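You operate a simulated robot arm through the tools that you are given. There is no shell and no other tool. Be economical: measure what you need, move in short steps, check, and stop when the job is done.

Carry out the task below with a simulated robot arm. There is one attempt and no reset: what you move stays moved.

Task
Run the tester's motor at speed 2, switch off, clamp it in the vice.
Fine: switch the tester off before the motor comes out; it stands upright, the jaw closed on it. Set down upright: motor.

Only the result counts: the job must be done as asked and must still hold three seconds after the hand-in. Knocking over, shifting, dropping, spilling or breaking anything else fails it.

Robot
A 7-joint arm with a two-finger parallel gripper, fixed in place. Base frame: the origin is at the foot of the arm, x ahead of it, y to its left, z up; the work surface is at about z = 850. Units: mm, degrees, N and s.
With the tool pointing down near the work surface it reaches from about 300 to 700 mm from the base axis. Its first joint turns from -66.0 to 66.0 degrees. Payload 1.57 kg.
The TCP is the grasp point between the finger pads, 30 mm short of the fingertips. In the tool frame z runs along the fingers and y along their closing line. The gripper opens to 110 mm. The fingers are 24 mm wide and 12 mm thick; the gripper's body (48 by 112 mm) begins 78 mm behind the TCP.
Orientation is that of the tool frame in the base frame, as a unit quaternion [x, y, z, w]. With the fingers straight down and closing along the base's y, the tool's x points along the base's -x, its y along +y and its z along -z.

Tools
- The arm moves only by the tool jog_arm. Its argument "steps" is a list of rows, each an object of numbers (a shift or turn left out is 0, a gripper value left out holds the last): "ax", "ay", "az": the turn, a rotation vector about the tool's x, y, z in rad; "tx", "ty", "tz": the shift along the tool's x, y, z in mm; "claw": the finger opening in mm, from 0 to 110. In form: [{"ax": .., "ay": .., "az": .., "tx": .., "ty": .., "tz": .., "claw": ..}, ...]. A call has 1 to 12 rows; each row shifts and turns the commanded pose from where the row before left it, along the tool's axes as they then stand. Each row takes 0.2 s and may step no farther than 50 mm and 8.6 degrees from the row before; otherwise, or with a gripper value out of range, the whole call is refused. A pose out of reach is approached as far as the arm can. The call stops where the force on the tool passes 40 N (or 10 N more than at its start, if that is more) or the arm is blocked; 0.2 s more then pass. The fingers move at their own pace (about 108 mm/s each) and stop on an object; they squeeze with about 32 N. The grip force told is the motor's: it shows also when the fingers shut on nothing. Time passes only in rows, and 0.2 s behind the last, so rows that do not move let the fingers close. It gives the time, the measured TCP pose, the force on the tool (base axes), the opening and the grip force at its end, in the units of the frame above (readings bear some noise), with the torque about the TCP (base axes, N m) and any sound that the robot's microphone picked up.
- Cameras (640 x 400 px; columns grow to the right, rows downward): "scene" is fixed at [164.2, -391.6, 1401.4]; the picture's right is [0.78, -0.63, 0.00], its down [-0.36, -0.44, -0.82] and it looks along [0.52, 0.64, -0.57] (base axes); focal length 371 px, centre (320, 200). "wrist" rides on the gripper at [70, 16, -141] in the tool frame; the picture's right is [-0.23, 0.97, 0.00], its down [-0.86, -0.20, -0.48] and it looks along [-0.47, -0.11, 0.88] (tool axes); focal length 222 px, centre (320, 200). There is no depth. A picture from a camera that has moved, and an enlarged one, comes with that camera's place and axes in the base frame and with its lens.
- get_image(camera): a new picture of that camera. No time passes.
- inspect(camera, box): a new picture of the part [left, top, right, bottom] of that camera's present view, enlarged. No time passes.
- hand_in(): hands the job in; it is judged then, once.

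Go step by step. Nothing tells you positions but the pictures and the camera data: compare them with the known pose of the tool, close in by small moves and look again before you grip or let go. The budget is 120 turns and 84 pictures, counting those below and the enlarged ones. Unless the task says otherwise, let go and move clear before handing in, and close with one line.

The tools are called after "Request:" by a JSON object that holds its "fn" and its "kwargs". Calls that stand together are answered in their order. jog_arm: Moves the arm, as the interface text tells. Its arguments: {"type":"object","properties":{"steps":{"type":"array","items":{"type":"object","properties":{"ax":{"type":"number"},"ay":{"type":"number"},"az":{"type":"number"},"tx":{"type":"number"},"ty":{"type":"number"},"tz":{"type":"number"},"claw":{"type":"number"}}}}},"required":["steps"]} The other tools are called the same way: get_image (camera) takes a picture; inspect (camera, box) takes an enlarged picture of a part of a camera's view; hand_in () hands the job in.

At the start:

```text
clock: 0.0
eef_pos: [404.4, 19.8, 1177.7]
tool_rot: [0.0, 1.0, 0.0, 0.0]
wrist_force: [-0.3, -0.8, 0.1]
torque: [-0.02, 0.0, -0.02]
grip_width: 109.9
grasp_force: 0.1
```

scene: 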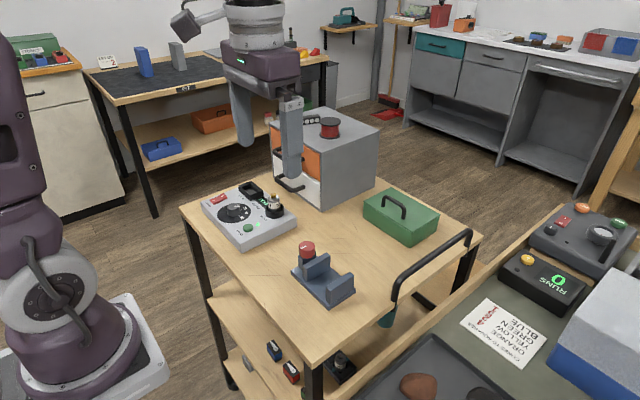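
wrist: 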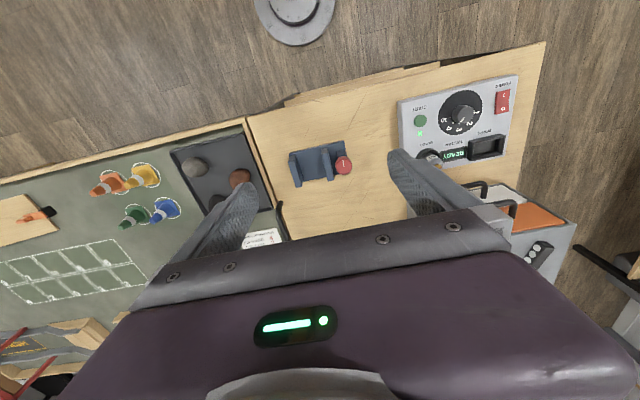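

I see a tester (grey box with dial, red power switch, green button, display, motor socket) and a small blue vice with a red knob on a wooden table. I'll look closer at both.

Request:
{"fn": "inspect", "kwargs": {"camera": "scene", "box": [190, 170, 310, 250]}}

Request:
{"fn": "inspect", "kwargs": {"camera": "scene", "box": [270, 225, 370, 315]}}

Request:
{"fn": "inspect", "kwargs": {"camera": "wrist", "box": [390, 70, 530, 170]}}

Request:
{"fn": "inspect", "kwargs": {"camera": "wrist", "box": [270, 120, 370, 200]}}

```text
5.00 times, centred on (250, 210) of scene
camera zoom: at [164.2, -391.6, 1401.4], right [0.78, -0.63, 0.0], down [-0.36, -0.44, -0.82], along [0.52, 0.64, -0.57], focal length 1856 px, centre (670, 150)
```

zoom: 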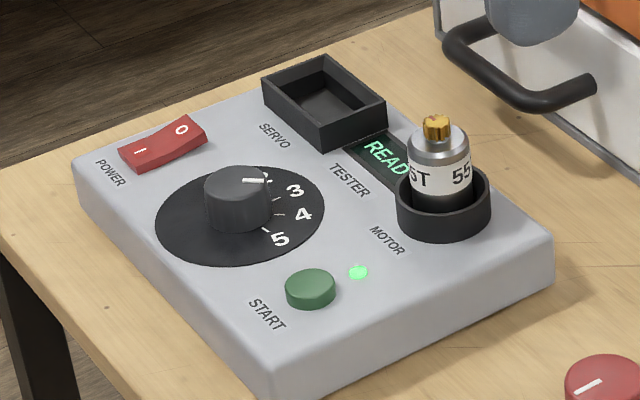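

```text
4.44 times, centred on (320, 270) of scene
camera zoom: at [164.2, -391.6, 1401.4], right [0.78, -0.63, 0.0], down [-0.36, -0.44, -0.82], along [0.52, 0.64, -0.57], focal length 1650 px, centre (320, -111)
```

zoom: 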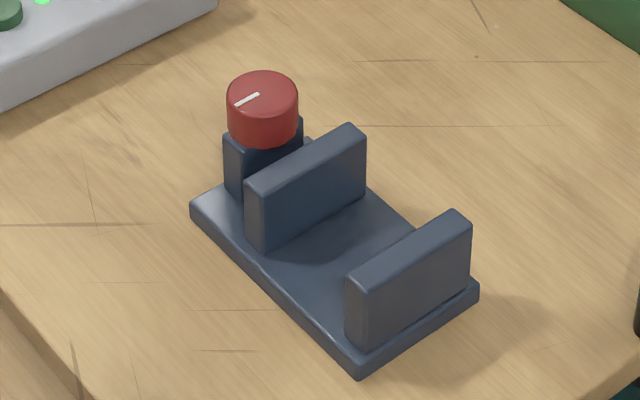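

```text
4.00 times, centred on (460, 120) of wrist
camera zoom: at [335.4, 36.9, 1317.7], right [0.23, 0.97, 0.0], down [0.85, -0.2, 0.48], along [0.47, -0.11, -0.88], focal length 888 px, centre (-240, 520)
```

zoom: 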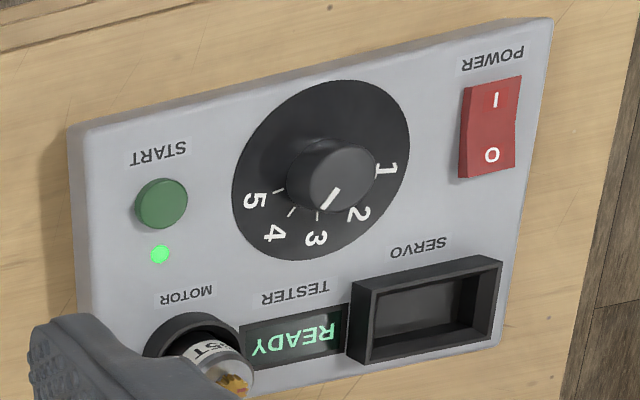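

```text
5.00 times, centred on (320, 160) of wrist
camera zoom: at [335.4, 36.9, 1317.7], right [0.23, 0.97, 0.0], down [0.85, -0.2, 0.48], along [0.47, -0.11, -0.88], focal length 1111 px, centre (320, 400)
```

zoom: 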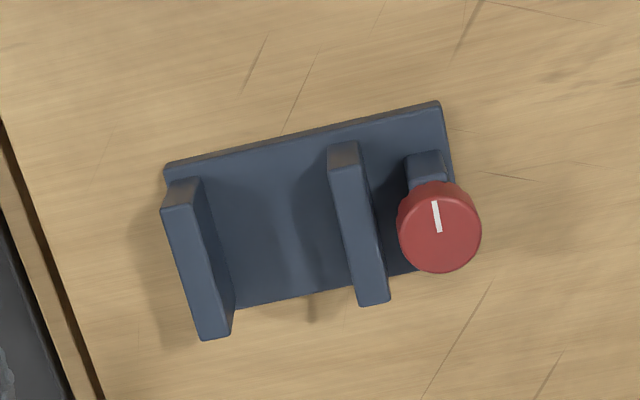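

The dial pointer sits at 4 on the tester, which is already powered (READY). I take the knob to be near (447, 272), top z≈905, START near (444, 200), power rocker O-side near (458, 344) and the motor near (517, 210); I'll move above the knob and look.

Request:
{"fn": "jog_arm", "kwargs": {"steps": [{"tx": -5.3, "ty": 31.5, "tz": 25, "claw": 60}, {"tx": -5.3, "ty": 31.5, "tz": 25}, {"tx": -5.3, "ty": 31.5, "tz": 25}, {"tx": -5.3, "ty": 31.5, "tz": 25}, {"tx": -5.3, "ty": 31.5, "tz": 25}, {"tx": -5.3, "ty": 31.5, "tz": 25}, {"tx": -5.3, "ty": 31.5, "tz": 25}, {"tx": -5.3, "ty": 31.5, "tz": 25}]}}

Request:
{"fn": "get_image", "kwargs": {"camera": "wrist"}}

Request:
{"fn": "inspect", "kwargs": {"camera": "scene", "box": [190, 150, 310, 250]}}

```text
clock: 1.8
eef_pos: [447.6, 271.9, 976.6]
tool_rot: [0.001, 1.0, 0.001, 0.001]
wrist_force: [0.5, -0.1, -0.9]
torque: [-0.01, -0.04, 0.02]
grip_width: 59.6
grasp_force: 0.0
```

```text
77 pictures are left
camera wrist: at [379.1, 288.9, 1117.2], right [0.23, 0.97, 0.0], down [0.85, -0.2, 0.48], along [0.47, -0.11, -0.88], focal length 222 px, centre (320, 200)
```

wrist: 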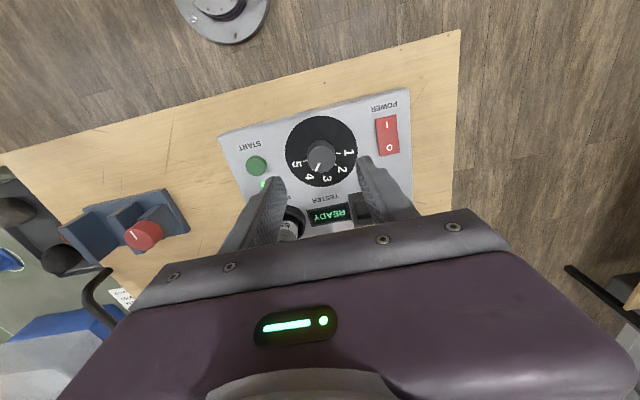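

```text
4.00 times, centred on (250, 200) of scene
camera zoom: at [164.2, -391.6, 1401.4], right [0.78, -0.63, 0.0], down [-0.36, -0.44, -0.82], along [0.52, 0.64, -0.57], focal length 1485 px, centre (600, 200)
```

zoom: 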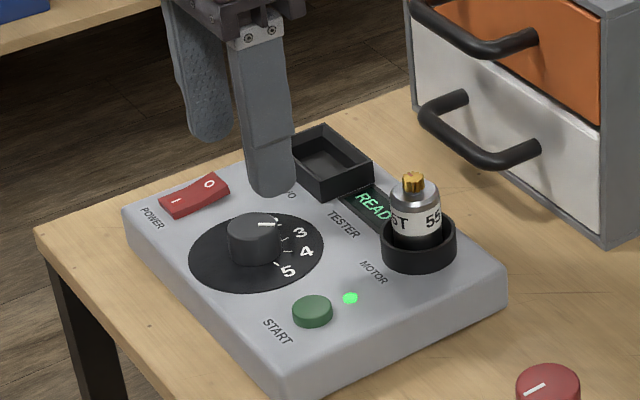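

The gripper is over the knob; I'll zoom on the knob to fix its centre and pointer.

Request:
{"fn": "inspect", "kwargs": {"camera": "wrist", "box": [260, 100, 420, 200]}}

```text
4.00 times, centred on (340, 150) of wrist
camera zoom: at [379.1, 288.9, 1117.2], right [0.23, 0.97, 0.0], down [0.85, -0.2, 0.48], along [0.47, -0.11, -0.88], focal length 888 px, centre (240, 400)
```

zoom: 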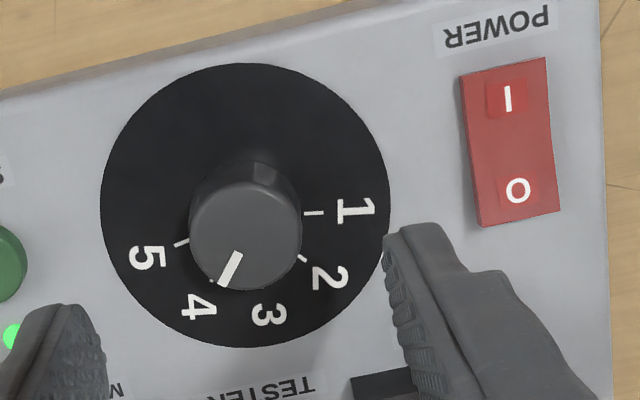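

The pointer is confirmed at 4, knob centre ≈ (447, 274), radius ≈14.5. I'll pre-turn the gripper, go down around the knob and close.

Request:
{"fn": "jog_arm", "kwargs": {"steps": [{"ty": 2.3, "tx": 0.5}, {"az": 0.131}, {"az": 0.131}, {"az": 0.131}, {"az": 0.131}, {"az": 0.131}, {"tz": 25}, {"tz": 20}, {"tz": 12}, {"claw": 20}, {"claw": 20}, {"claw": 20}]}}

Request:
{"fn": "inspect", "kwargs": {"camera": "scene", "box": [190, 150, 310, 250]}}

```text
clock: 4.4
eef_pos: [445.8, 275.3, 919.7]
tool_rot: [0.322, 0.947, 0.0, 0.0]
wrist_force: [1.2, 1.0, -0.3]
torque: [0.09, -0.2, 0.01]
grip_width: 28.5
grasp_force: 31.8
```

```text
4.00 times, centred on (250, 200) of scene
camera zoom: at [164.3, -391.5, 1401.4], right [0.78, -0.63, 0.0], down [-0.36, -0.44, -0.82], along [0.52, 0.64, -0.57], focal length 1485 px, centre (600, 200)
```

zoom: 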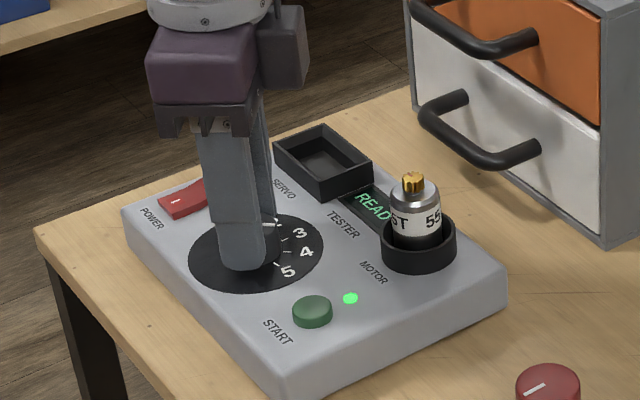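

The knob is gripped (28.5 mm). I'll turn it 75° counter-clockwise, from 4 to 2.

Request:
{"fn": "jog_arm", "kwargs": {"steps": [{"az": -0.1309}, {"az": -0.1309}, {"az": -0.1309}, {"az": -0.1309}, {"az": -0.1309}, {"az": -0.1309}, {"az": -0.1309}, {"az": -0.1309}, {"az": -0.1309}, {"az": -0.1309}, {}]}}

Request:
{"fn": "inspect", "kwargs": {"camera": "wrist", "box": [240, 120, 400, 220]}}

```text
clock: 6.8
eef_pos: [447.6, 275.2, 920.3]
tool_rot: [-0.322, 0.947, 0.0, 0.001]
wrist_force: [2.0, 0.1, 0.2]
torque: [0.11, -0.07, -0.01]
grip_width: 28.3
grasp_force: 32.3
```

```text
4.00 times, centred on (320, 170) of wrist
camera zoom: at [382.2, 245.5, 1060.8], right [-0.41, 0.91, 0.0], down [0.8, 0.36, 0.48], along [0.44, 0.2, -0.88], focal length 888 px, centre (320, 320)
```

zoom: 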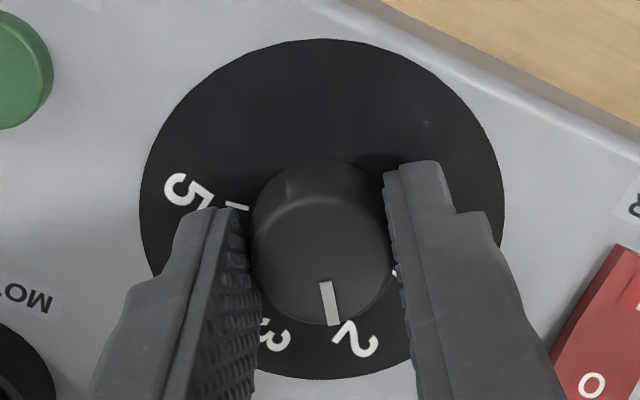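

The pointer appears to be at 2. I'll release, lift, straighten and verify.

Request:
{"fn": "jog_arm", "kwargs": {"steps": [{"claw": 60}, {"claw": 60}, {"tz": -30}, {"tz": -30}, {"az": 0.131}, {"az": 0.131}, {"az": 0.131}, {"az": 0.131}, {"az": 0.131}]}}

Request:
{"fn": "inspect", "kwargs": {"camera": "wrist", "box": [230, 90, 410, 200]}}

```text
clock: 8.8
eef_pos: [447.7, 275.4, 979.7]
tool_rot: [0.003, 1.0, 0.0, 0.0]
wrist_force: [0.5, -1.3, 0.2]
torque: [0.01, 0.03, -0.02]
grip_width: 59.9
grasp_force: 0.0
```

```text
3.56 times, centred on (320, 145) of wrist
camera zoom: at [377.5, 291.6, 1120.7], right [0.23, 0.97, 0.0], down [0.85, -0.2, 0.48], along [0.47, -0.11, -0.88], focal length 790 px, centre (320, 396)
```

zoom: 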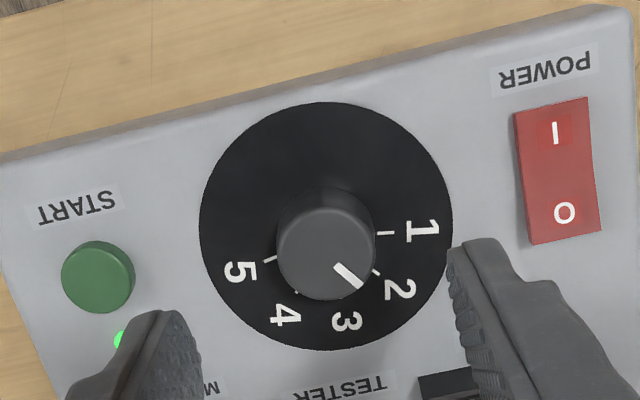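

The pointer is at 2. Next I close the fingers, move over START (≈444.5, 204) and go down to just above it.

Request:
{"fn": "jog_arm", "kwargs": {"steps": [{"claw": 0, "ty": -36, "tx": 1.5}, {"ty": -35.5, "tx": 1.5}, {"tz": 20}, {"tz": 20}, {"tz": 12}]}}

Request:
{"fn": "inspect", "kwargs": {"camera": "wrist", "box": [240, 120, 400, 220]}}

Request:
{"fn": "inspect", "kwargs": {"camera": "scene", "box": [190, 150, 310, 250]}}

```text
clock: 10.0
eef_pos: [444.2, 203.5, 928.2]
tool_rot: [0.002, 1.0, 0.0, 0.001]
wrist_force: [-0.1, -0.2, 0.4]
torque: [0.0, 0.02, 0.03]
grip_width: 0.0
grasp_force: 21.4
```

```text
4.00 times, centred on (320, 170) of wrist
camera zoom: at [374.9, 219.5, 1068.5], right [0.23, 0.97, 0.0], down [0.85, -0.2, 0.48], along [0.47, -0.11, -0.88], focal length 888 px, centre (320, 320)
```

zoom: 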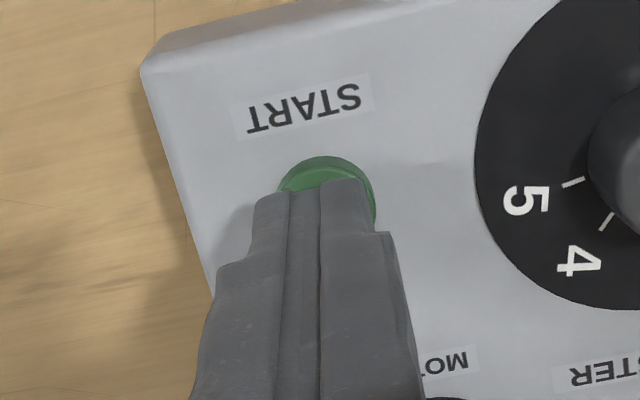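

```text
4.00 times, centred on (250, 200) of scene
camera zoom: at [164.2, -391.6, 1401.4], right [0.78, -0.63, 0.0], down [-0.36, -0.44, -0.82], along [0.52, 0.64, -0.57], focal length 1485 px, centre (600, 200)
```

zoom: 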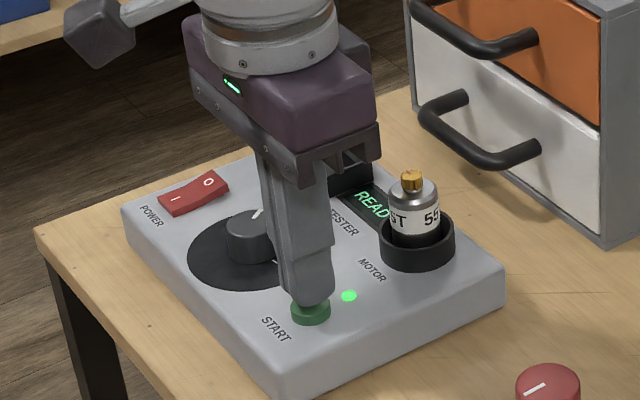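

The closed fingertips sit just above START. I'll press down in small steps.

Request:
{"fn": "jog_arm", "kwargs": {"steps": [{"tz": 4}, {"tz": 3}, {"tz": 2}, {"tz": 2}, {"tz": 2}]}}

Request:
{"fn": "inspect", "kwargs": {"camera": "scene", "box": [190, 150, 310, 250]}}

```text
clock: 11.2
eef_pos: [443.7, 203.0, 915.7]
tool_rot: [0.0, 1.0, -0.001, 0.001]
wrist_force: [-0.1, -0.1, 11.4]
torque: [0.02, 0.01, 0.06]
grip_width: 0.1
grasp_force: 21.0
heard: click
```

```text
4.00 times, centred on (250, 200) of scene
camera zoom: at [164.1, -391.7, 1401.4], right [0.78, -0.63, 0.0], down [-0.36, -0.44, -0.82], along [0.52, 0.64, -0.57], focal length 1485 px, centre (600, 200)
```

zoom: 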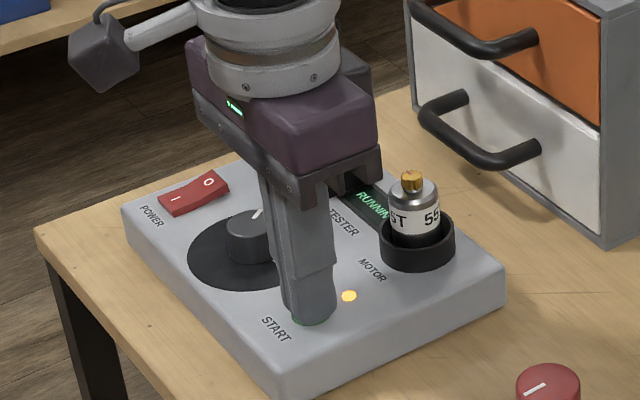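

A click, and the display shows RUNNING with an orange light. I'll lift off, let it run, and read the display.

Request:
{"fn": "jog_arm", "kwargs": {"steps": [{"tz": -20}, {"tz": -30}, {"tz": -15}, {"ty": 30}, {"ty": 30}, {}, {}, {}, {}]}}

Request:
{"fn": "get_image", "kwargs": {"camera": "wrist"}}

Request:
{"fn": "inspect", "kwargs": {"camera": "scene", "box": [190, 150, 310, 250]}}

```text
clock: 13.2
eef_pos: [444.1, 263.7, 979.0]
tool_rot: [0.001, 1.0, 0.0, 0.001]
wrist_force: [0.3, 0.4, -0.6]
torque: [0.02, -0.01, 0.02]
grip_width: 0.0
grasp_force: 21.5
```

```text
68 pictures are left
camera wrist: at [375.1, 279.6, 1119.9], right [0.23, 0.97, 0.0], down [0.85, -0.2, 0.48], along [0.47, -0.11, -0.88], focal length 222 px, centre (320, 200)
```

wrist: 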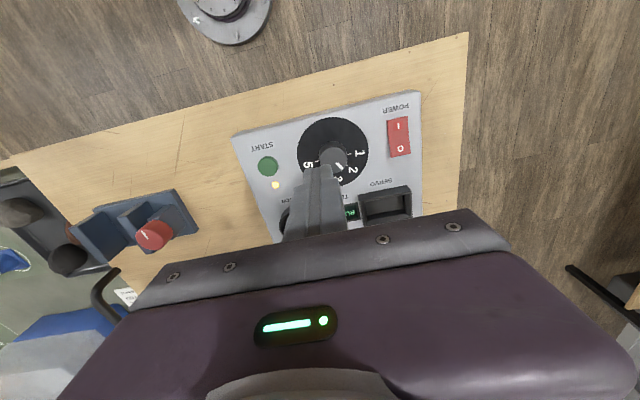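

```text
4.00 times, centred on (250, 200) of scene
camera zoom: at [164.2, -391.6, 1401.4], right [0.78, -0.63, 0.0], down [-0.36, -0.44, -0.82], along [0.52, 0.64, -0.57], focal length 1485 px, centre (600, 200)
```

zoom: 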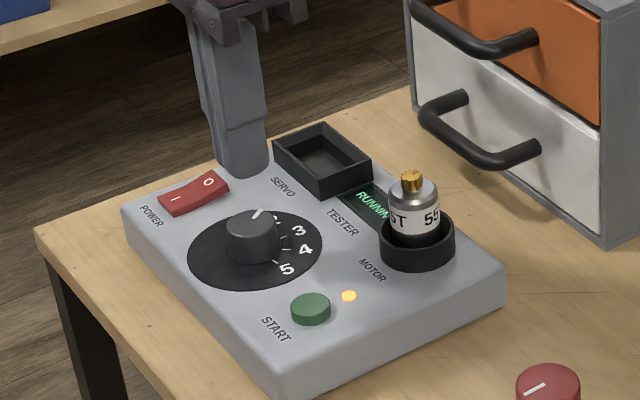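

Still RUNNING. I'll move above the O end of the power rocker (≈461, 346) and let more time pass before switching off.

Request:
{"fn": "jog_arm", "kwargs": {"steps": [{"ty": 41, "tx": -8.5}, {"ty": 41, "tx": -8.5}, {"tz": 25}, {"tz": 15}, {}, {}, {}, {}, {}, {}]}}

Request:
{"fn": "get_image", "kwargs": {"camera": "wrist"}}

Request:
{"fn": "inspect", "kwargs": {"camera": "scene", "box": [190, 150, 310, 250]}}

```text
clock: 15.4
eef_pos: [461.0, 344.2, 938.8]
tool_rot: [0.001, 1.0, 0.0, 0.002]
wrist_force: [0.1, -0.3, 0.0]
torque: [-0.01, -0.02, 0.01]
grip_width: 0.0
grasp_force: 21.1
```

```text
66 pictures are left
camera wrist: at [391.5, 361.4, 1080.2], right [0.23, 0.97, 0.0], down [0.85, -0.2, 0.48], along [0.47, -0.11, -0.88], focal length 222 px, centre (320, 200)
```

wrist: 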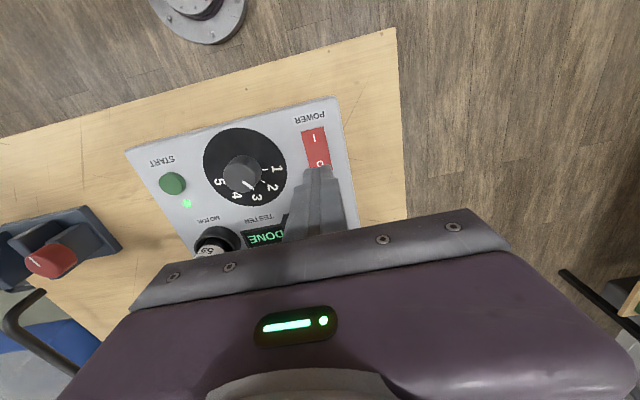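

```text
4.00 times, centred on (250, 200) of scene
camera zoom: at [164.2, -391.6, 1401.4], right [0.78, -0.63, 0.0], down [-0.36, -0.44, -0.82], along [0.52, 0.64, -0.57], focal length 1485 px, centre (600, 200)
```

zoom: 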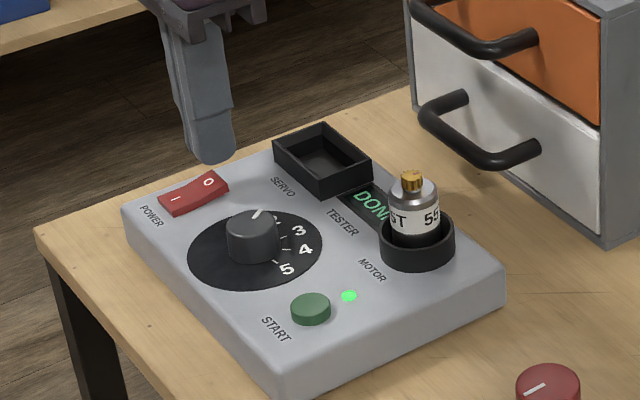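

The display shows DONE. Now I press the O end of the power rocker.

Request:
{"fn": "jog_arm", "kwargs": {"steps": [{"ty": 1.5, "tz": 8}, {"tz": 5}, {"tz": 3}, {"tz": 3}, {"tz": 2}, {"tz": 2}]}}

Request:
{"fn": "inspect", "kwargs": {"camera": "scene", "box": [190, 150, 310, 250]}}

```text
clock: 16.8
eef_pos: [461.3, 347.1, 920.8]
tool_rot: [0.001, 1.0, 0.001, 0.002]
wrist_force: [-1.6, -1.6, 7.6]
torque: [-0.01, 0.16, 0.1]
grip_width: 0.0
grasp_force: 21.2
stopped in row 6: the force on the tool passed its limit at 45 N (the readings are from after the stop); the commanded pose is now the measured one
```

```text
4.00 times, centred on (250, 200) of scene
camera zoom: at [164.1, -391.7, 1401.3], right [0.78, -0.63, 0.0], down [-0.36, -0.44, -0.82], along [0.52, 0.64, -0.57], focal length 1485 px, centre (600, 200)
```

zoom: 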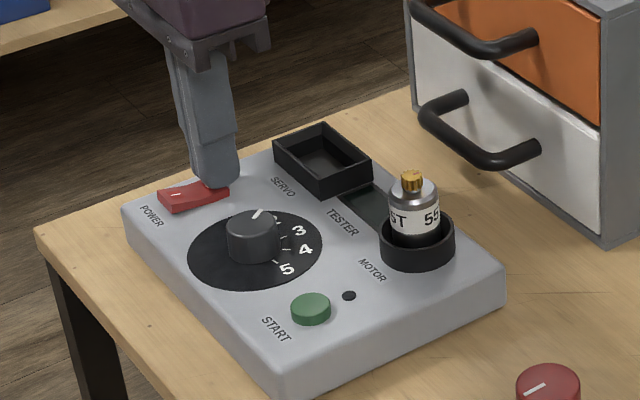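

The tester is dark, so it's off. I lift and move above the motor (≈517, 210) with the gripper open, then look.

Request:
{"fn": "jog_arm", "kwargs": {"steps": [{"tz": -40}, {"tz": -40}, {"tz": -25, "ty": -34, "tx": -14, "claw": 70}, {"ty": -34, "tx": -14}, {"ty": -34, "tx": -14}, {"ty": -34, "tx": -14}]}}

Request:
{"fn": "get_image", "kwargs": {"camera": "wrist"}}

Request:
{"fn": "inspect", "kwargs": {"camera": "wrist", "box": [240, 120, 400, 220]}}

Request:
{"fn": "inspect", "kwargs": {"camera": "scene", "box": [190, 150, 310, 250]}}

```text
clock: 18.2
eef_pos: [516.8, 210.3, 1025.0]
tool_rot: [0.002, 1.0, 0.0, 0.002]
wrist_force: [0.8, -1.3, 0.5]
torque: [0.03, 0.01, 0.06]
grip_width: 69.8
grasp_force: 0.1
```

```text
63 pictures are left
camera wrist: at [447.8, 226.3, 1166.1], right [0.23, 0.97, 0.0], down [0.85, -0.2, 0.48], along [0.47, -0.11, -0.88], focal length 222 px, centre (320, 200)
```

wrist: 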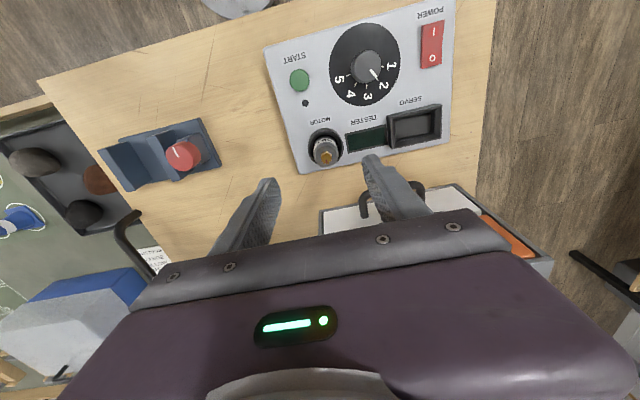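

```text
4.00 times, centred on (320, 170) of wrist
camera zoom: at [447.8, 226.3, 1166.1], right [0.23, 0.97, 0.0], down [0.85, -0.2, 0.48], along [0.47, -0.11, -0.88], focal length 888 px, centre (320, 320)
```

zoom: 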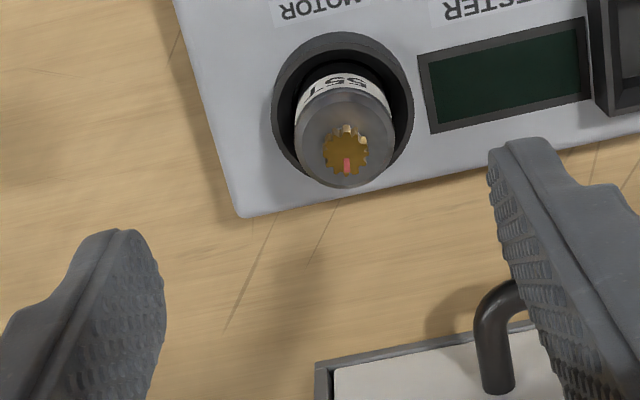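

```text
4.00 times, centred on (250, 200) of scene
camera zoom: at [164.2, -391.6, 1401.3], right [0.78, -0.63, 0.0], down [-0.36, -0.44, -0.82], along [0.52, 0.64, -0.57], focal length 1485 px, centre (600, 200)
```

zoom: 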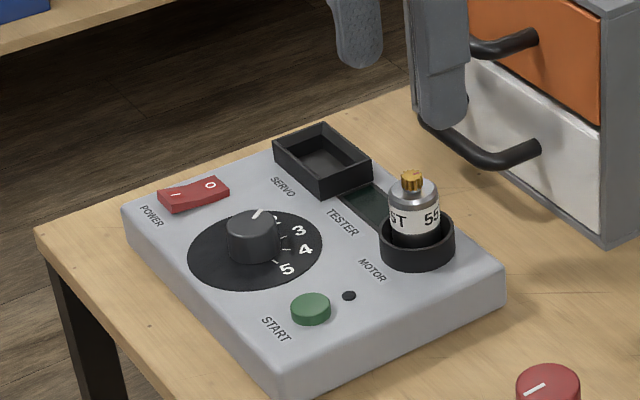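

The motor's axis comes out near (520.5, 216), body radius ≈14.5, socket rim z≈897, gear top z≈937. I'll centre, descend partway and check.

Request:
{"fn": "jog_arm", "kwargs": {"steps": [{"tx": -3.7, "ty": 5.7}, {"tz": 25}, {"tz": 20}, {"tz": 10}]}}

Request:
{"fn": "inspect", "kwargs": {"camera": "wrist", "box": [240, 120, 400, 220]}}

Request:
{"fn": "inspect", "kwargs": {"camera": "scene", "box": [220, 150, 340, 250]}}

```text
clock: 19.2
eef_pos: [521.1, 215.5, 969.6]
tool_rot: [0.001, 1.0, 0.0, 0.002]
wrist_force: [0.8, -0.4, 0.3]
torque: [0.01, 0.0, -0.03]
grip_width: 70.0
grasp_force: 0.1
```

```text
4.00 times, centred on (320, 170) of wrist
camera zoom: at [452.1, 232.9, 1110.4], right [0.23, 0.97, 0.0], down [0.85, -0.2, 0.48], along [0.47, -0.11, -0.88], focal length 888 px, centre (320, 320)
```

zoom: 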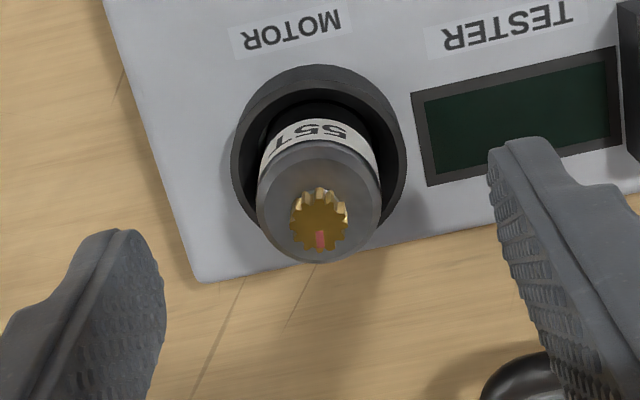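

```text
4.00 times, centred on (280, 200) of scene
camera zoom: at [164.2, -391.6, 1401.4], right [0.78, -0.63, 0.0], down [-0.36, -0.44, -0.82], along [0.52, 0.64, -0.57], focal length 1485 px, centre (480, 200)
```

zoom: 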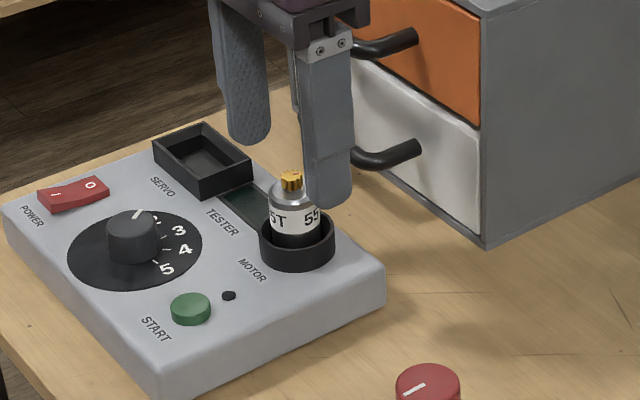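

Alignment is good (axis ≈ 521, 216.5) and the drawer handles are clear. I'll descend to TCP z≈930 and close on the motor.

Request:
{"fn": "jog_arm", "kwargs": {"steps": [{"ty": 1, "tz": 20}, {"tz": 14}, {"tz": 5}, {"claw": 20}, {"claw": 20}, {"claw": 20}, {"claw": 20}]}}

Request:
{"fn": "inspect", "kwargs": {"camera": "scene", "box": [220, 150, 340, 250]}}

```text
clock: 20.8
eef_pos: [521.6, 217.4, 930.6]
tool_rot: [0.001, 1.0, 0.0, 0.002]
wrist_force: [-0.2, 0.9, 0.5]
torque: [-0.03, -0.01, 0.02]
grip_width: 26.7
grasp_force: 31.8
```

```text
4.00 times, centred on (280, 200) of scene
camera zoom: at [164.2, -391.6, 1401.4], right [0.78, -0.63, 0.0], down [-0.36, -0.44, -0.82], along [0.52, 0.64, -0.57], focal length 1485 px, centre (480, 200)
```

zoom: 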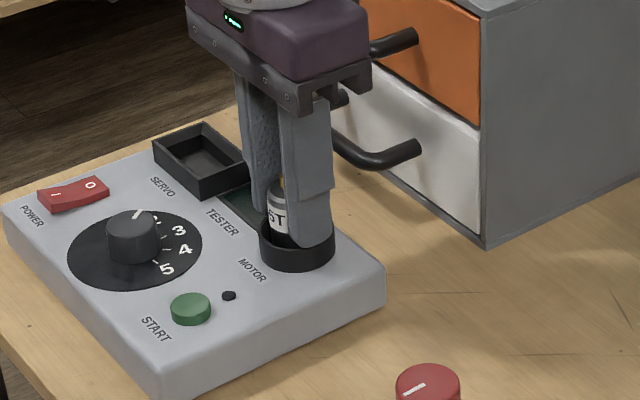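

The motor is gripped (26.7 mm wide). I'll lift it straight up out of the socket.

Request:
{"fn": "jog_arm", "kwargs": {"steps": [{"tz": -4}, {"tz": -8}, {"tz": -15}, {"tz": -25}, {"tz": -30}, {"tz": -20}]}}

Request:
{"fn": "inspect", "kwargs": {"camera": "scene", "box": [220, 130, 340, 230]}}

Request:
{"fn": "inspect", "kwargs": {"camera": "wrist", "box": [240, 120, 400, 220]}}

```text
clock: 22.2
eef_pos: [521.4, 217.8, 1034.2]
tool_rot: [0.002, 1.0, 0.0, 0.002]
wrist_force: [0.5, -1.0, -0.6]
torque: [0.01, 0.01, -0.03]
grip_width: 26.8
grasp_force: 32.3
```

```text
4.00 times, centred on (280, 180) of scene
camera zoom: at [164.2, -391.6, 1401.4], right [0.78, -0.63, 0.0], down [-0.36, -0.44, -0.82], along [0.52, 0.64, -0.57], focal length 1485 px, centre (480, 280)
```

zoom: 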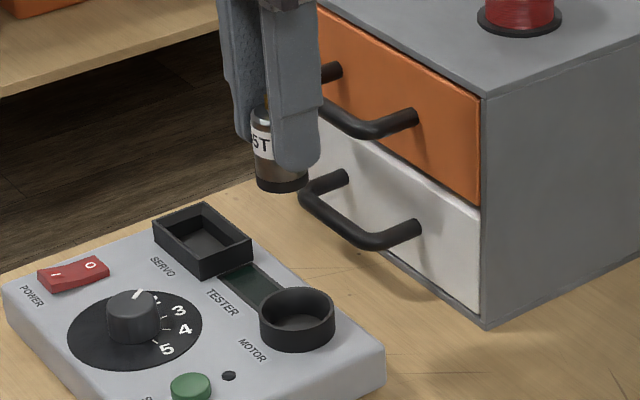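

```text
4.00 times, centred on (320, 170) of wrist
camera zoom: at [451.3, 233.6, 1173.8], right [0.23, 0.97, 0.0], down [0.85, -0.2, 0.48], along [0.47, -0.11, -0.88], focal length 888 px, centre (320, 320)
```

zoom: 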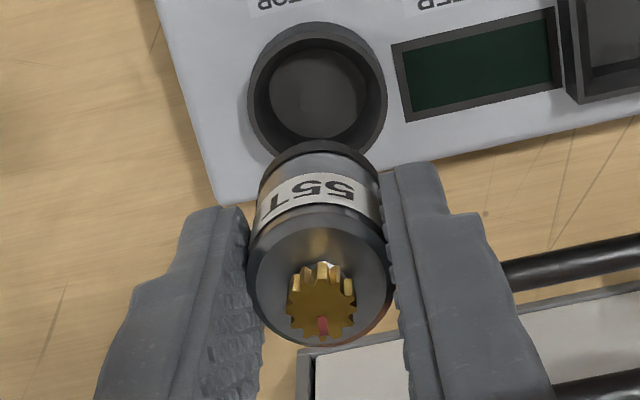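

The motor is out, its bottom about 50 mm below the TCP. The vice jaws run along x (461–519), tops z≈900, gap from y≈-43 (fixed) to y≈11; I'll carry the motor there and turn the gripper 90° so the fingers lie along the jaws.

Request:
{"fn": "jog_arm", "kwargs": {"steps": [{"tx": 5.2, "ty": -41}, {"tx": 5.2, "ty": -41}, {"tx": 5.2, "ty": -41}, {"tx": 5.2, "ty": -41}, {"tx": 5.2, "ty": -41}, {"tx": 5.2, "ty": -40}]}}

Request:
{"fn": "jog_arm", "kwargs": {"steps": [{"az": 0.1428}, {"az": 0.1428}, {"az": 0.1428}, {"az": 0.1428}, {"az": 0.1428}, {"az": 0.1428}, {"az": 0.1428}, {"az": 0.1428}, {"az": 0.1428}, {"az": 0.1428}, {"az": 0.1428}, {}]}}

Request:
{"fn": "get_image", "kwargs": {"camera": "wrist"}}

Request:
{"fn": "get_image", "kwargs": {"camera": "scene"}}

```text
clock: 23.6
eef_pos: [488.9, -28.6, 1032.9]
tool_rot: [0.002, 1.0, -0.001, 0.0]
wrist_force: [0.1, -0.7, -1.8]
torque: [0.03, 0.01, 0.05]
grip_width: 26.7
grasp_force: 32.0
```

```text
clock: 26.2
eef_pos: [488.5, -26.9, 1034.8]
tool_rot: [0.709, 0.706, 0.001, 0.001]
wrist_force: [-0.4, -0.7, -1.3]
torque: [-0.01, 0.02, -0.03]
grip_width: 26.9
grasp_force: 32.3
```

```text
55 pictures are left
camera wrist: at [505.5, 42.2, 1174.1], right [0.97, -0.23, 0.0], down [-0.2, -0.85, 0.48], along [-0.11, -0.47, -0.88], focal length 222 px, centre (320, 200)
```

wrist: 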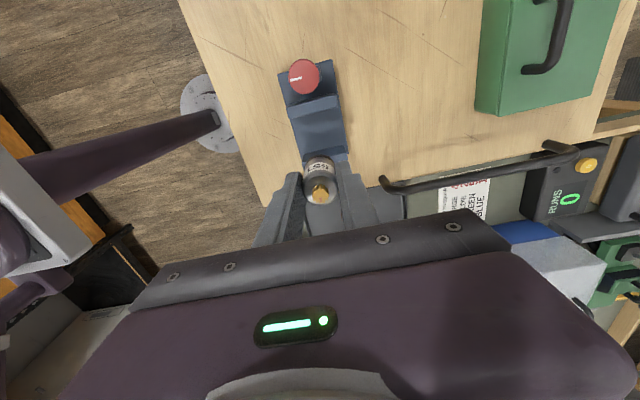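

```text
54 pictures are left
```

scene: 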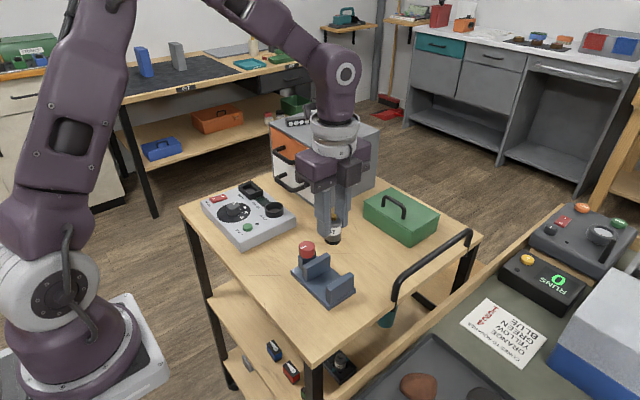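

The gripper is turned over the vice. I'll zoom to verify the vice geometry from here.

Request:
{"fn": "inspect", "kwargs": {"camera": "wrist", "box": [260, 50, 400, 210]}}

Request:
{"fn": "inspect", "kwargs": {"camera": "scene", "box": [270, 215, 380, 315]}}

```text
2.50 times, centred on (330, 130) of wrist
camera zoom: at [505.5, 42.2, 1174.1], right [0.97, -0.23, 0.0], down [-0.2, -0.85, 0.48], along [-0.11, -0.47, -0.88], focal length 555 px, centre (295, 375)
```

zoom: 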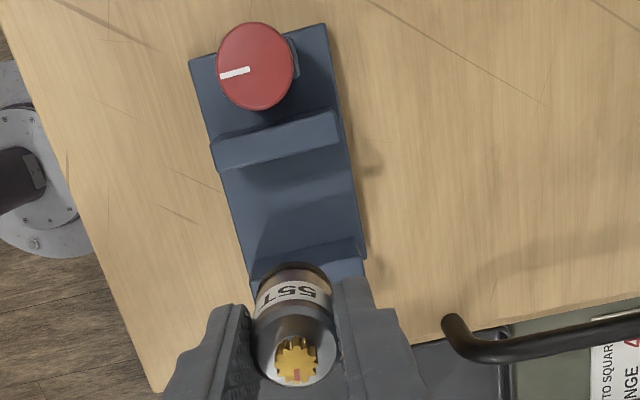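

```text
4.00 times, centred on (325, 265) of scene
camera zoom: at [164.2, -391.6, 1401.4], right [0.78, -0.63, 0.0], down [-0.36, -0.44, -0.82], along [0.52, 0.64, -0.57], focal length 1485 px, centre (300, -60)
```

zoom: 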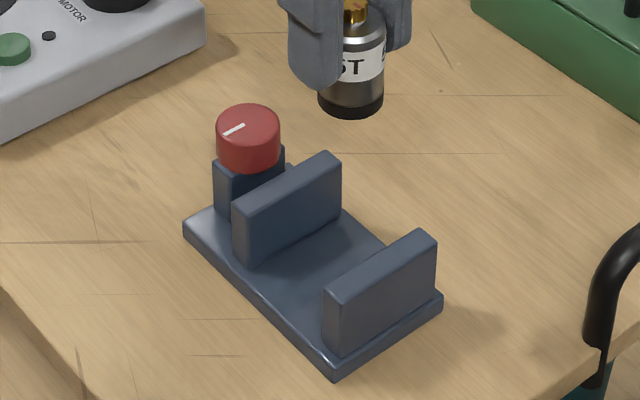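

The fixed jaw face is near y≈-44, the moving one near y≈10.5, so y=-27 fits beside the fixed jaw. I'll descend partway and check.

Request:
{"fn": "jog_arm", "kwargs": {"steps": [{"tz": 30}, {"tz": 30}, {"tz": 20}]}}

Request:
{"fn": "inspect", "kwargs": {"camera": "wrist", "box": [240, 110, 400, 210]}}

Request:
{"fn": "inspect", "kwargs": {"camera": "scene", "box": [270, 215, 380, 315]}}

```text
clock: 27.0
eef_pos: [488.9, -26.3, 952.2]
tool_rot: [0.708, 0.706, 0.0, 0.001]
wrist_force: [-0.3, 0.4, -1.2]
torque: [-0.02, 0.01, 0.0]
grip_width: 26.7
grasp_force: 32.0
```

```text
4.00 times, centred on (320, 160) of wrist
camera zoom: at [505.6, 43.0, 1093.8], right [0.97, -0.23, 0.0], down [-0.2, -0.85, 0.48], along [-0.11, -0.47, -0.88], focal length 888 px, centre (320, 360)
```

zoom: 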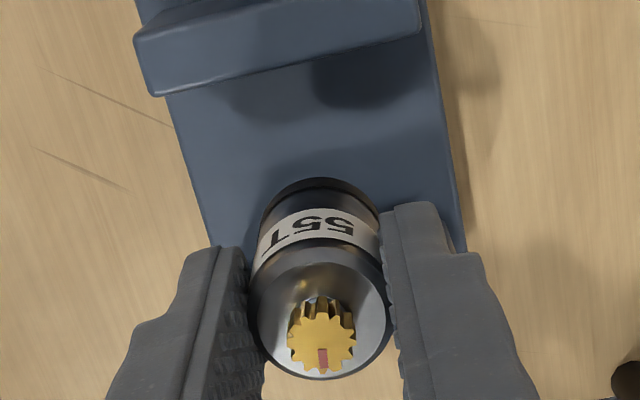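

```text
4.00 times, centred on (325, 265) of scene
camera zoom: at [164.2, -391.6, 1401.4], right [0.78, -0.63, 0.0], down [-0.36, -0.44, -0.82], along [0.52, 0.64, -0.57], focal length 1485 px, centre (300, -60)
```

zoom: 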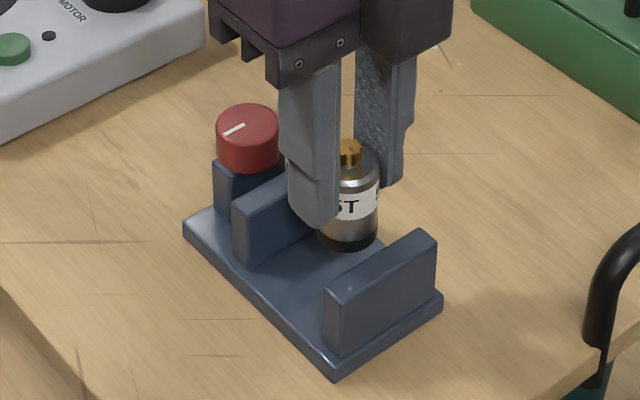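

The motor sits above the gap with clearance. I'll lower with smaller steps toward the vice floor.

Request:
{"fn": "jog_arm", "kwargs": {"steps": [{"tz": 12}, {"tz": 8}, {"tz": 5}, {"tz": 3}]}}

Request:
{"fn": "inspect", "kwargs": {"camera": "scene", "box": [270, 215, 380, 315]}}

```text
clock: 28.0
eef_pos: [489.6, -27.1, 924.9]
tool_rot: [0.708, 0.706, 0.002, 0.001]
wrist_force: [-0.1, -0.2, -0.3]
torque: [-0.01, -0.01, -0.02]
grip_width: 26.5
grasp_force: 32.0
```

```text
4.00 times, centred on (325, 265) of scene
camera zoom: at [164.2, -391.6, 1401.4], right [0.78, -0.63, 0.0], down [-0.36, -0.44, -0.82], along [0.52, 0.64, -0.57], focal length 1485 px, centre (300, -60)
```

zoom: 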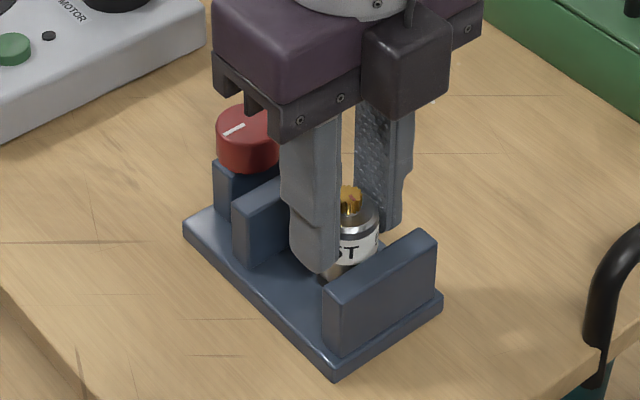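

Request:
{"fn": "jog_arm", "kwargs": {"steps": [{"tz": 2}, {"tz": 1.5}, {"tz": 1.5}, {}]}}

```text
clock: 29.0
eef_pos: [489.3, -27.3, 920.4]
tool_rot: [0.708, 0.707, 0.001, 0.001]
wrist_force: [-0.4, 0.1, -1.0]
torque: [0.01, -0.01, 0.01]
grip_width: 26.8
grasp_force: 31.9
```

No contact yet at TCP z=920; I continue in 1 mm steps.

Request:
{"fn": "jog_arm", "kwargs": {"steps": [{"tz": 1}, {"tz": 1}, {"tz": 1}, {}]}}

Request:
{"fn": "jog_arm", "kwargs": {"steps": [{"tz": 1}, {"tz": 1}, {}]}}

```text
clock: 30.0
eef_pos: [489.9, -28.0, 915.7]
tool_rot: [0.708, 0.706, 0.002, 0.002]
wrist_force: [-0.7, 0.5, -0.9]
torque: [0.05, 0.02, -0.01]
grip_width: 26.6
grasp_force: 32.0
```

```text
clock: 30.8
eef_pos: [488.2, -27.7, 915.5]
tool_rot: [0.708, 0.706, 0.001, 0.001]
wrist_force: [0.3, 0.2, -0.6]
torque: [-0.01, -0.01, -0.02]
grip_width: 26.9
grasp_force: 31.9
```

Request:
{"fn": "jog_arm", "kwargs": {"steps": [{"tz": 1}, {"tz": 1}, {}]}}

Request:
{"fn": "inspect", "kwargs": {"camera": "scene", "box": [290, 235, 370, 295]}}

```text
clock: 31.6
eef_pos: [490.7, -28.0, 912.8]
tool_rot: [0.708, 0.706, 0.001, 0.001]
wrist_force: [-3.9, -0.2, 16.8]
torque: [-0.14, 0.24, 0.0]
grip_width: 26.4
grasp_force: 31.5
```

```text
6.67 times, centred on (330, 265) of scene
camera zoom: at [163.9, -391.6, 1401.4], right [0.78, -0.63, 0.0], down [-0.36, -0.44, -0.82], along [0.52, 0.64, -0.57], focal length 2475 px, centre (253, -233)
```

zoom: 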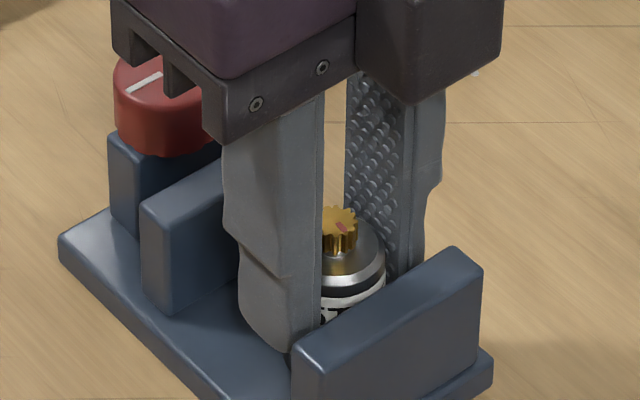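

Contact with the floor (≈17 N). I relieve it slightly and open the fingers, then rise straight up.

Request:
{"fn": "jog_arm", "kwargs": {"steps": [{"tz": -0.8}, {}, {"claw": 32}, {"claw": 40}, {"claw": 60}, {}]}}

Request:
{"fn": "jog_arm", "kwargs": {"steps": [{"tz": -15}, {"tz": -25}, {"tz": -40}, {"tz": -20}]}}

Request:
{"fn": "inspect", "kwargs": {"camera": "scene", "box": [270, 215, 380, 315]}}

Request:
{"fn": "inspect", "kwargs": {"camera": "wrist", "box": [240, 50, 400, 200]}}

```text
clock: 33.0
eef_pos: [489.5, -27.4, 914.4]
tool_rot: [0.707, 0.707, 0.001, 0.001]
wrist_force: [1.0, 0.0, -0.5]
torque: [0.0, 0.0, 0.04]
grip_width: 60.0
grasp_force: 0.1
```

```text
clock: 34.0
eef_pos: [486.8, -26.2, 1013.9]
tool_rot: [0.708, 0.707, 0.001, 0.0]
wrist_force: [-0.5, 0.8, 0.3]
torque: [0.0, -0.02, 0.0]
grip_width: 59.8
grasp_force: 0.1
```

```text
4.00 times, centred on (325, 265) of scene
camera zoom: at [164.2, -391.6, 1401.4], right [0.78, -0.63, 0.0], down [-0.36, -0.44, -0.82], along [0.52, 0.64, -0.57], focal length 1485 px, centre (300, -60)
```

zoom: 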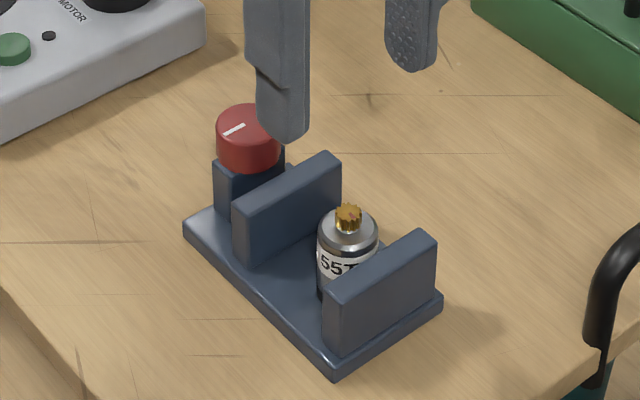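

```text
2.67 times, centred on (320, 125) of wrist
camera zoom: at [504.7, 42.0, 1154.8], right [0.97, -0.23, 0.0], down [-0.2, -0.85, 0.48], along [-0.11, -0.47, -0.88], focal length 592 px, centre (320, 400)
```

zoom: 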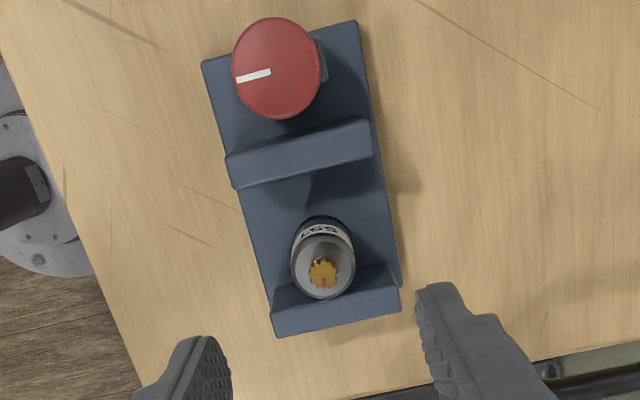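

The motor stands upright against the fixed jaw. The vice knob is near (489, 47), top z≈920; I'll move over it and straighten the gripper.

Request:
{"fn": "jog_arm", "kwargs": {"steps": [{"tx": 37, "ty": 1.1}, {"tx": 36, "ty": 1.1}]}}

Request:
{"fn": "jog_arm", "kwargs": {"steps": [{"az": -0.1428}, {"az": -0.1428}, {"az": -0.1428}, {"az": -0.1428}, {"az": -0.1428}, {"az": -0.1428}, {"az": -0.1428}, {"az": -0.1428}, {"az": -0.1428}, {"az": -0.1428}, {"az": -0.1428}]}}

Request:
{"fn": "inspect", "kwargs": {"camera": "wrist", "box": [240, 90, 400, 210]}}

```text
clock: 34.6
eef_pos: [490.4, 46.1, 1014.1]
tool_rot: [0.708, 0.706, 0.002, 0.002]
wrist_force: [-0.3, -0.3, 0.3]
torque: [-0.02, 0.04, 0.03]
grip_width: 59.8
grasp_force: 0.0
```

```text
clock: 37.0
eef_pos: [490.0, 45.4, 1012.7]
tool_rot: [0.001, 1.0, 0.0, 0.001]
wrist_force: [0.1, -0.2, 0.6]
torque: [0.01, -0.01, -0.01]
grip_width: 60.1
grasp_force: 0.0
```

```text
3.33 times, centred on (320, 150) of wrist
camera zoom: at [421.5, 61.8, 1154.7], right [0.23, 0.97, 0.0], down [0.85, -0.2, 0.48], along [0.47, -0.11, -0.88], focal length 740 px, centre (320, 367)
```

zoom: 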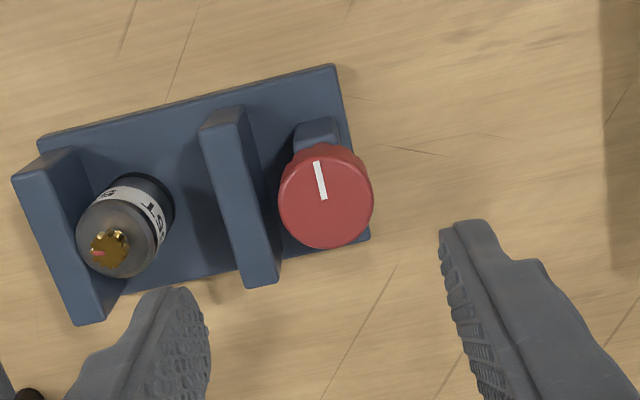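

The knob centre is ≈ (489, 48). I'll pre-turn the gripper +60° (to have clockwise travel), go down to TCP z≈935 and grip the knob.

Request:
{"fn": "jog_arm", "kwargs": {"steps": [{"tx": 1, "ty": 2.3}, {"az": -0.1309}, {"az": -0.1309}, {"az": -0.1309}, {"az": -0.1309}, {"az": -0.1309}, {"az": -0.1309}, {"az": -0.1309}, {"az": -0.1309}]}}

Request:
{"fn": "jog_arm", "kwargs": {"steps": [{"tz": 30}, {"tz": 25}, {"tz": 15}, {"tz": 7}, {"claw": 20}, {"claw": 20}, {"claw": 20}]}}

Request:
{"fn": "inspect", "kwargs": {"camera": "scene", "box": [270, 215, 380, 315]}}

```text
clock: 39.0
eef_pos: [490.4, 48.4, 1013.2]
tool_rot: [-0.5, 0.866, 0.0, 0.001]
wrist_force: [0.8, -0.9, 0.6]
torque: [-0.01, 0.01, -0.01]
grip_width: 60.0
grasp_force: 0.1
```

```text
clock: 40.6
eef_pos: [489.0, 48.2, 935.4]
tool_rot: [-0.499, 0.867, 0.0, 0.001]
wrist_force: [-4.1, 3.4, -4.8]
torque: [0.21, -0.07, 0.05]
grip_width: 31.3
grasp_force: 40.4
```

```text
4.00 times, centred on (325, 265) of scene
camera zoom: at [164.2, -391.5, 1401.4], right [0.78, -0.63, 0.0], down [-0.36, -0.44, -0.82], along [0.52, 0.64, -0.57], focal length 1485 px, centre (300, -60)
```

zoom: 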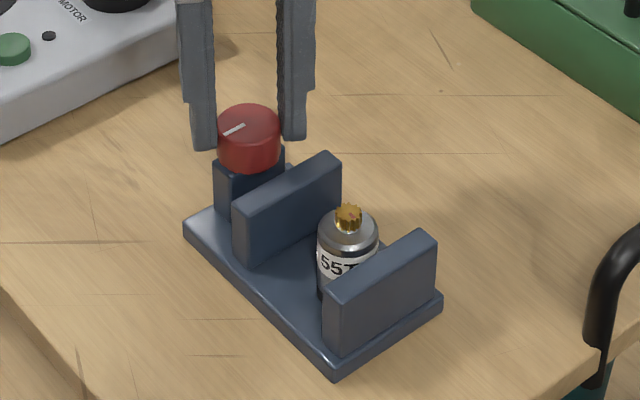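

The knob is gripped (31.3 mm). I try a 30° clockwise turn and watch the jaw.

Request:
{"fn": "jog_arm", "kwargs": {"steps": [{"az": 0.1309}, {"az": 0.1309}, {"az": 0.1309}, {"az": 0.1309}, {}]}}

Request:
{"fn": "inspect", "kwargs": {"camera": "scene", "box": [270, 215, 380, 315]}}

```text
clock: 41.8
eef_pos: [490.4, 48.0, 936.3]
tool_rot: [-0.257, 0.966, 0.0, -0.001]
wrist_force: [-4.9, 4.2, -26.9]
torque: [-0.01, 0.15, 0.03]
grip_width: 31.6
grasp_force: 40.6
```

```text
4.00 times, centred on (325, 265) of scene
camera zoom: at [164.5, -391.4, 1401.4], right [0.78, -0.63, 0.0], down [-0.36, -0.44, -0.82], along [0.52, 0.64, -0.57], focal length 1485 px, centre (300, -60)
```

zoom: 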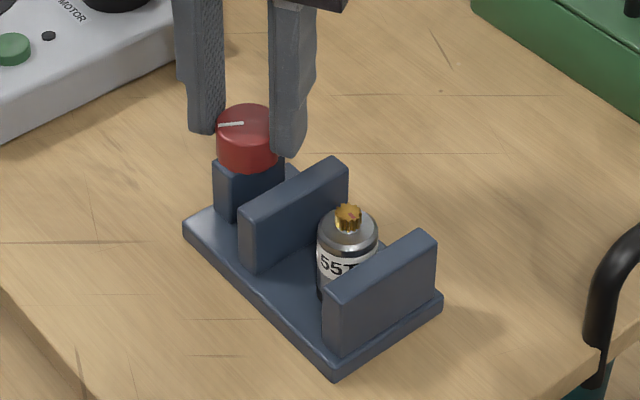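

The jaw moved toward the motor, so clockwise closes it. I continue clockwise.

Request:
{"fn": "jog_arm", "kwargs": {"steps": [{"az": 0.1309}, {"az": 0.1309}, {"az": 0.1309}, {"az": 0.1309}, {"az": 0.1309}, {"az": 0.1309}, {}]}}

Request:
{"fn": "inspect", "kwargs": {"camera": "scene", "box": [270, 215, 380, 315]}}

```text
clock: 43.4
eef_pos: [491.1, 47.1, 936.9]
tool_rot: [0.133, 0.991, 0.0, 0.001]
wrist_force: [-11.9, 3.6, -17.4]
torque: [0.0, 0.72, 0.02]
grip_width: 31.2
grasp_force: 40.1
```

```text
4.00 times, centred on (325, 265) of scene
camera zoom: at [164.2, -391.5, 1401.4], right [0.78, -0.63, 0.0], down [-0.36, -0.44, -0.82], along [0.52, 0.64, -0.57], focal length 1485 px, centre (300, -60)
```

zoom: 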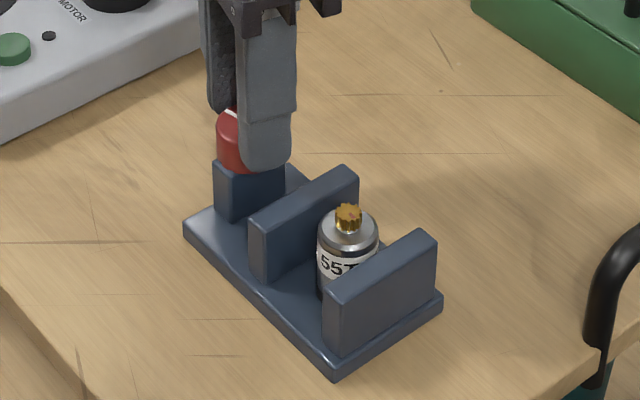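

The jaw has moved about 9–10 mm in 75°. I continue another 75°.

Request:
{"fn": "jog_arm", "kwargs": {"steps": [{"az": 0.1309}, {"az": 0.1309}, {"az": 0.1309}, {"az": 0.1309}, {"az": 0.1309}, {"az": 0.1309}, {"az": 0.1309}, {"az": 0.1309}, {"az": 0.1309}, {"az": 0.1309}, {}]}}

Request:
{"fn": "inspect", "kwargs": {"camera": "scene", "box": [270, 215, 380, 315]}}

```text
clock: 45.8
eef_pos: [489.5, 47.9, 937.2]
tool_rot: [0.709, 0.705, 0.0, 0.002]
wrist_force: [-18.8, 0.3, 8.2]
torque: [0.05, 0.56, -0.05]
grip_width: 31.0
grasp_force: 40.0
```

```text
4.00 times, centred on (325, 265) of scene
camera zoom: at [163.6, -391.6, 1401.4], right [0.78, -0.63, 0.0], down [-0.36, -0.44, -0.82], along [0.52, 0.64, -0.57], focal length 1485 px, centre (300, -60)
```

zoom: 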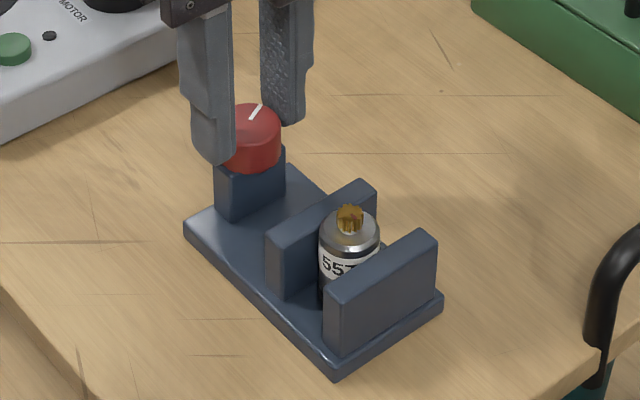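

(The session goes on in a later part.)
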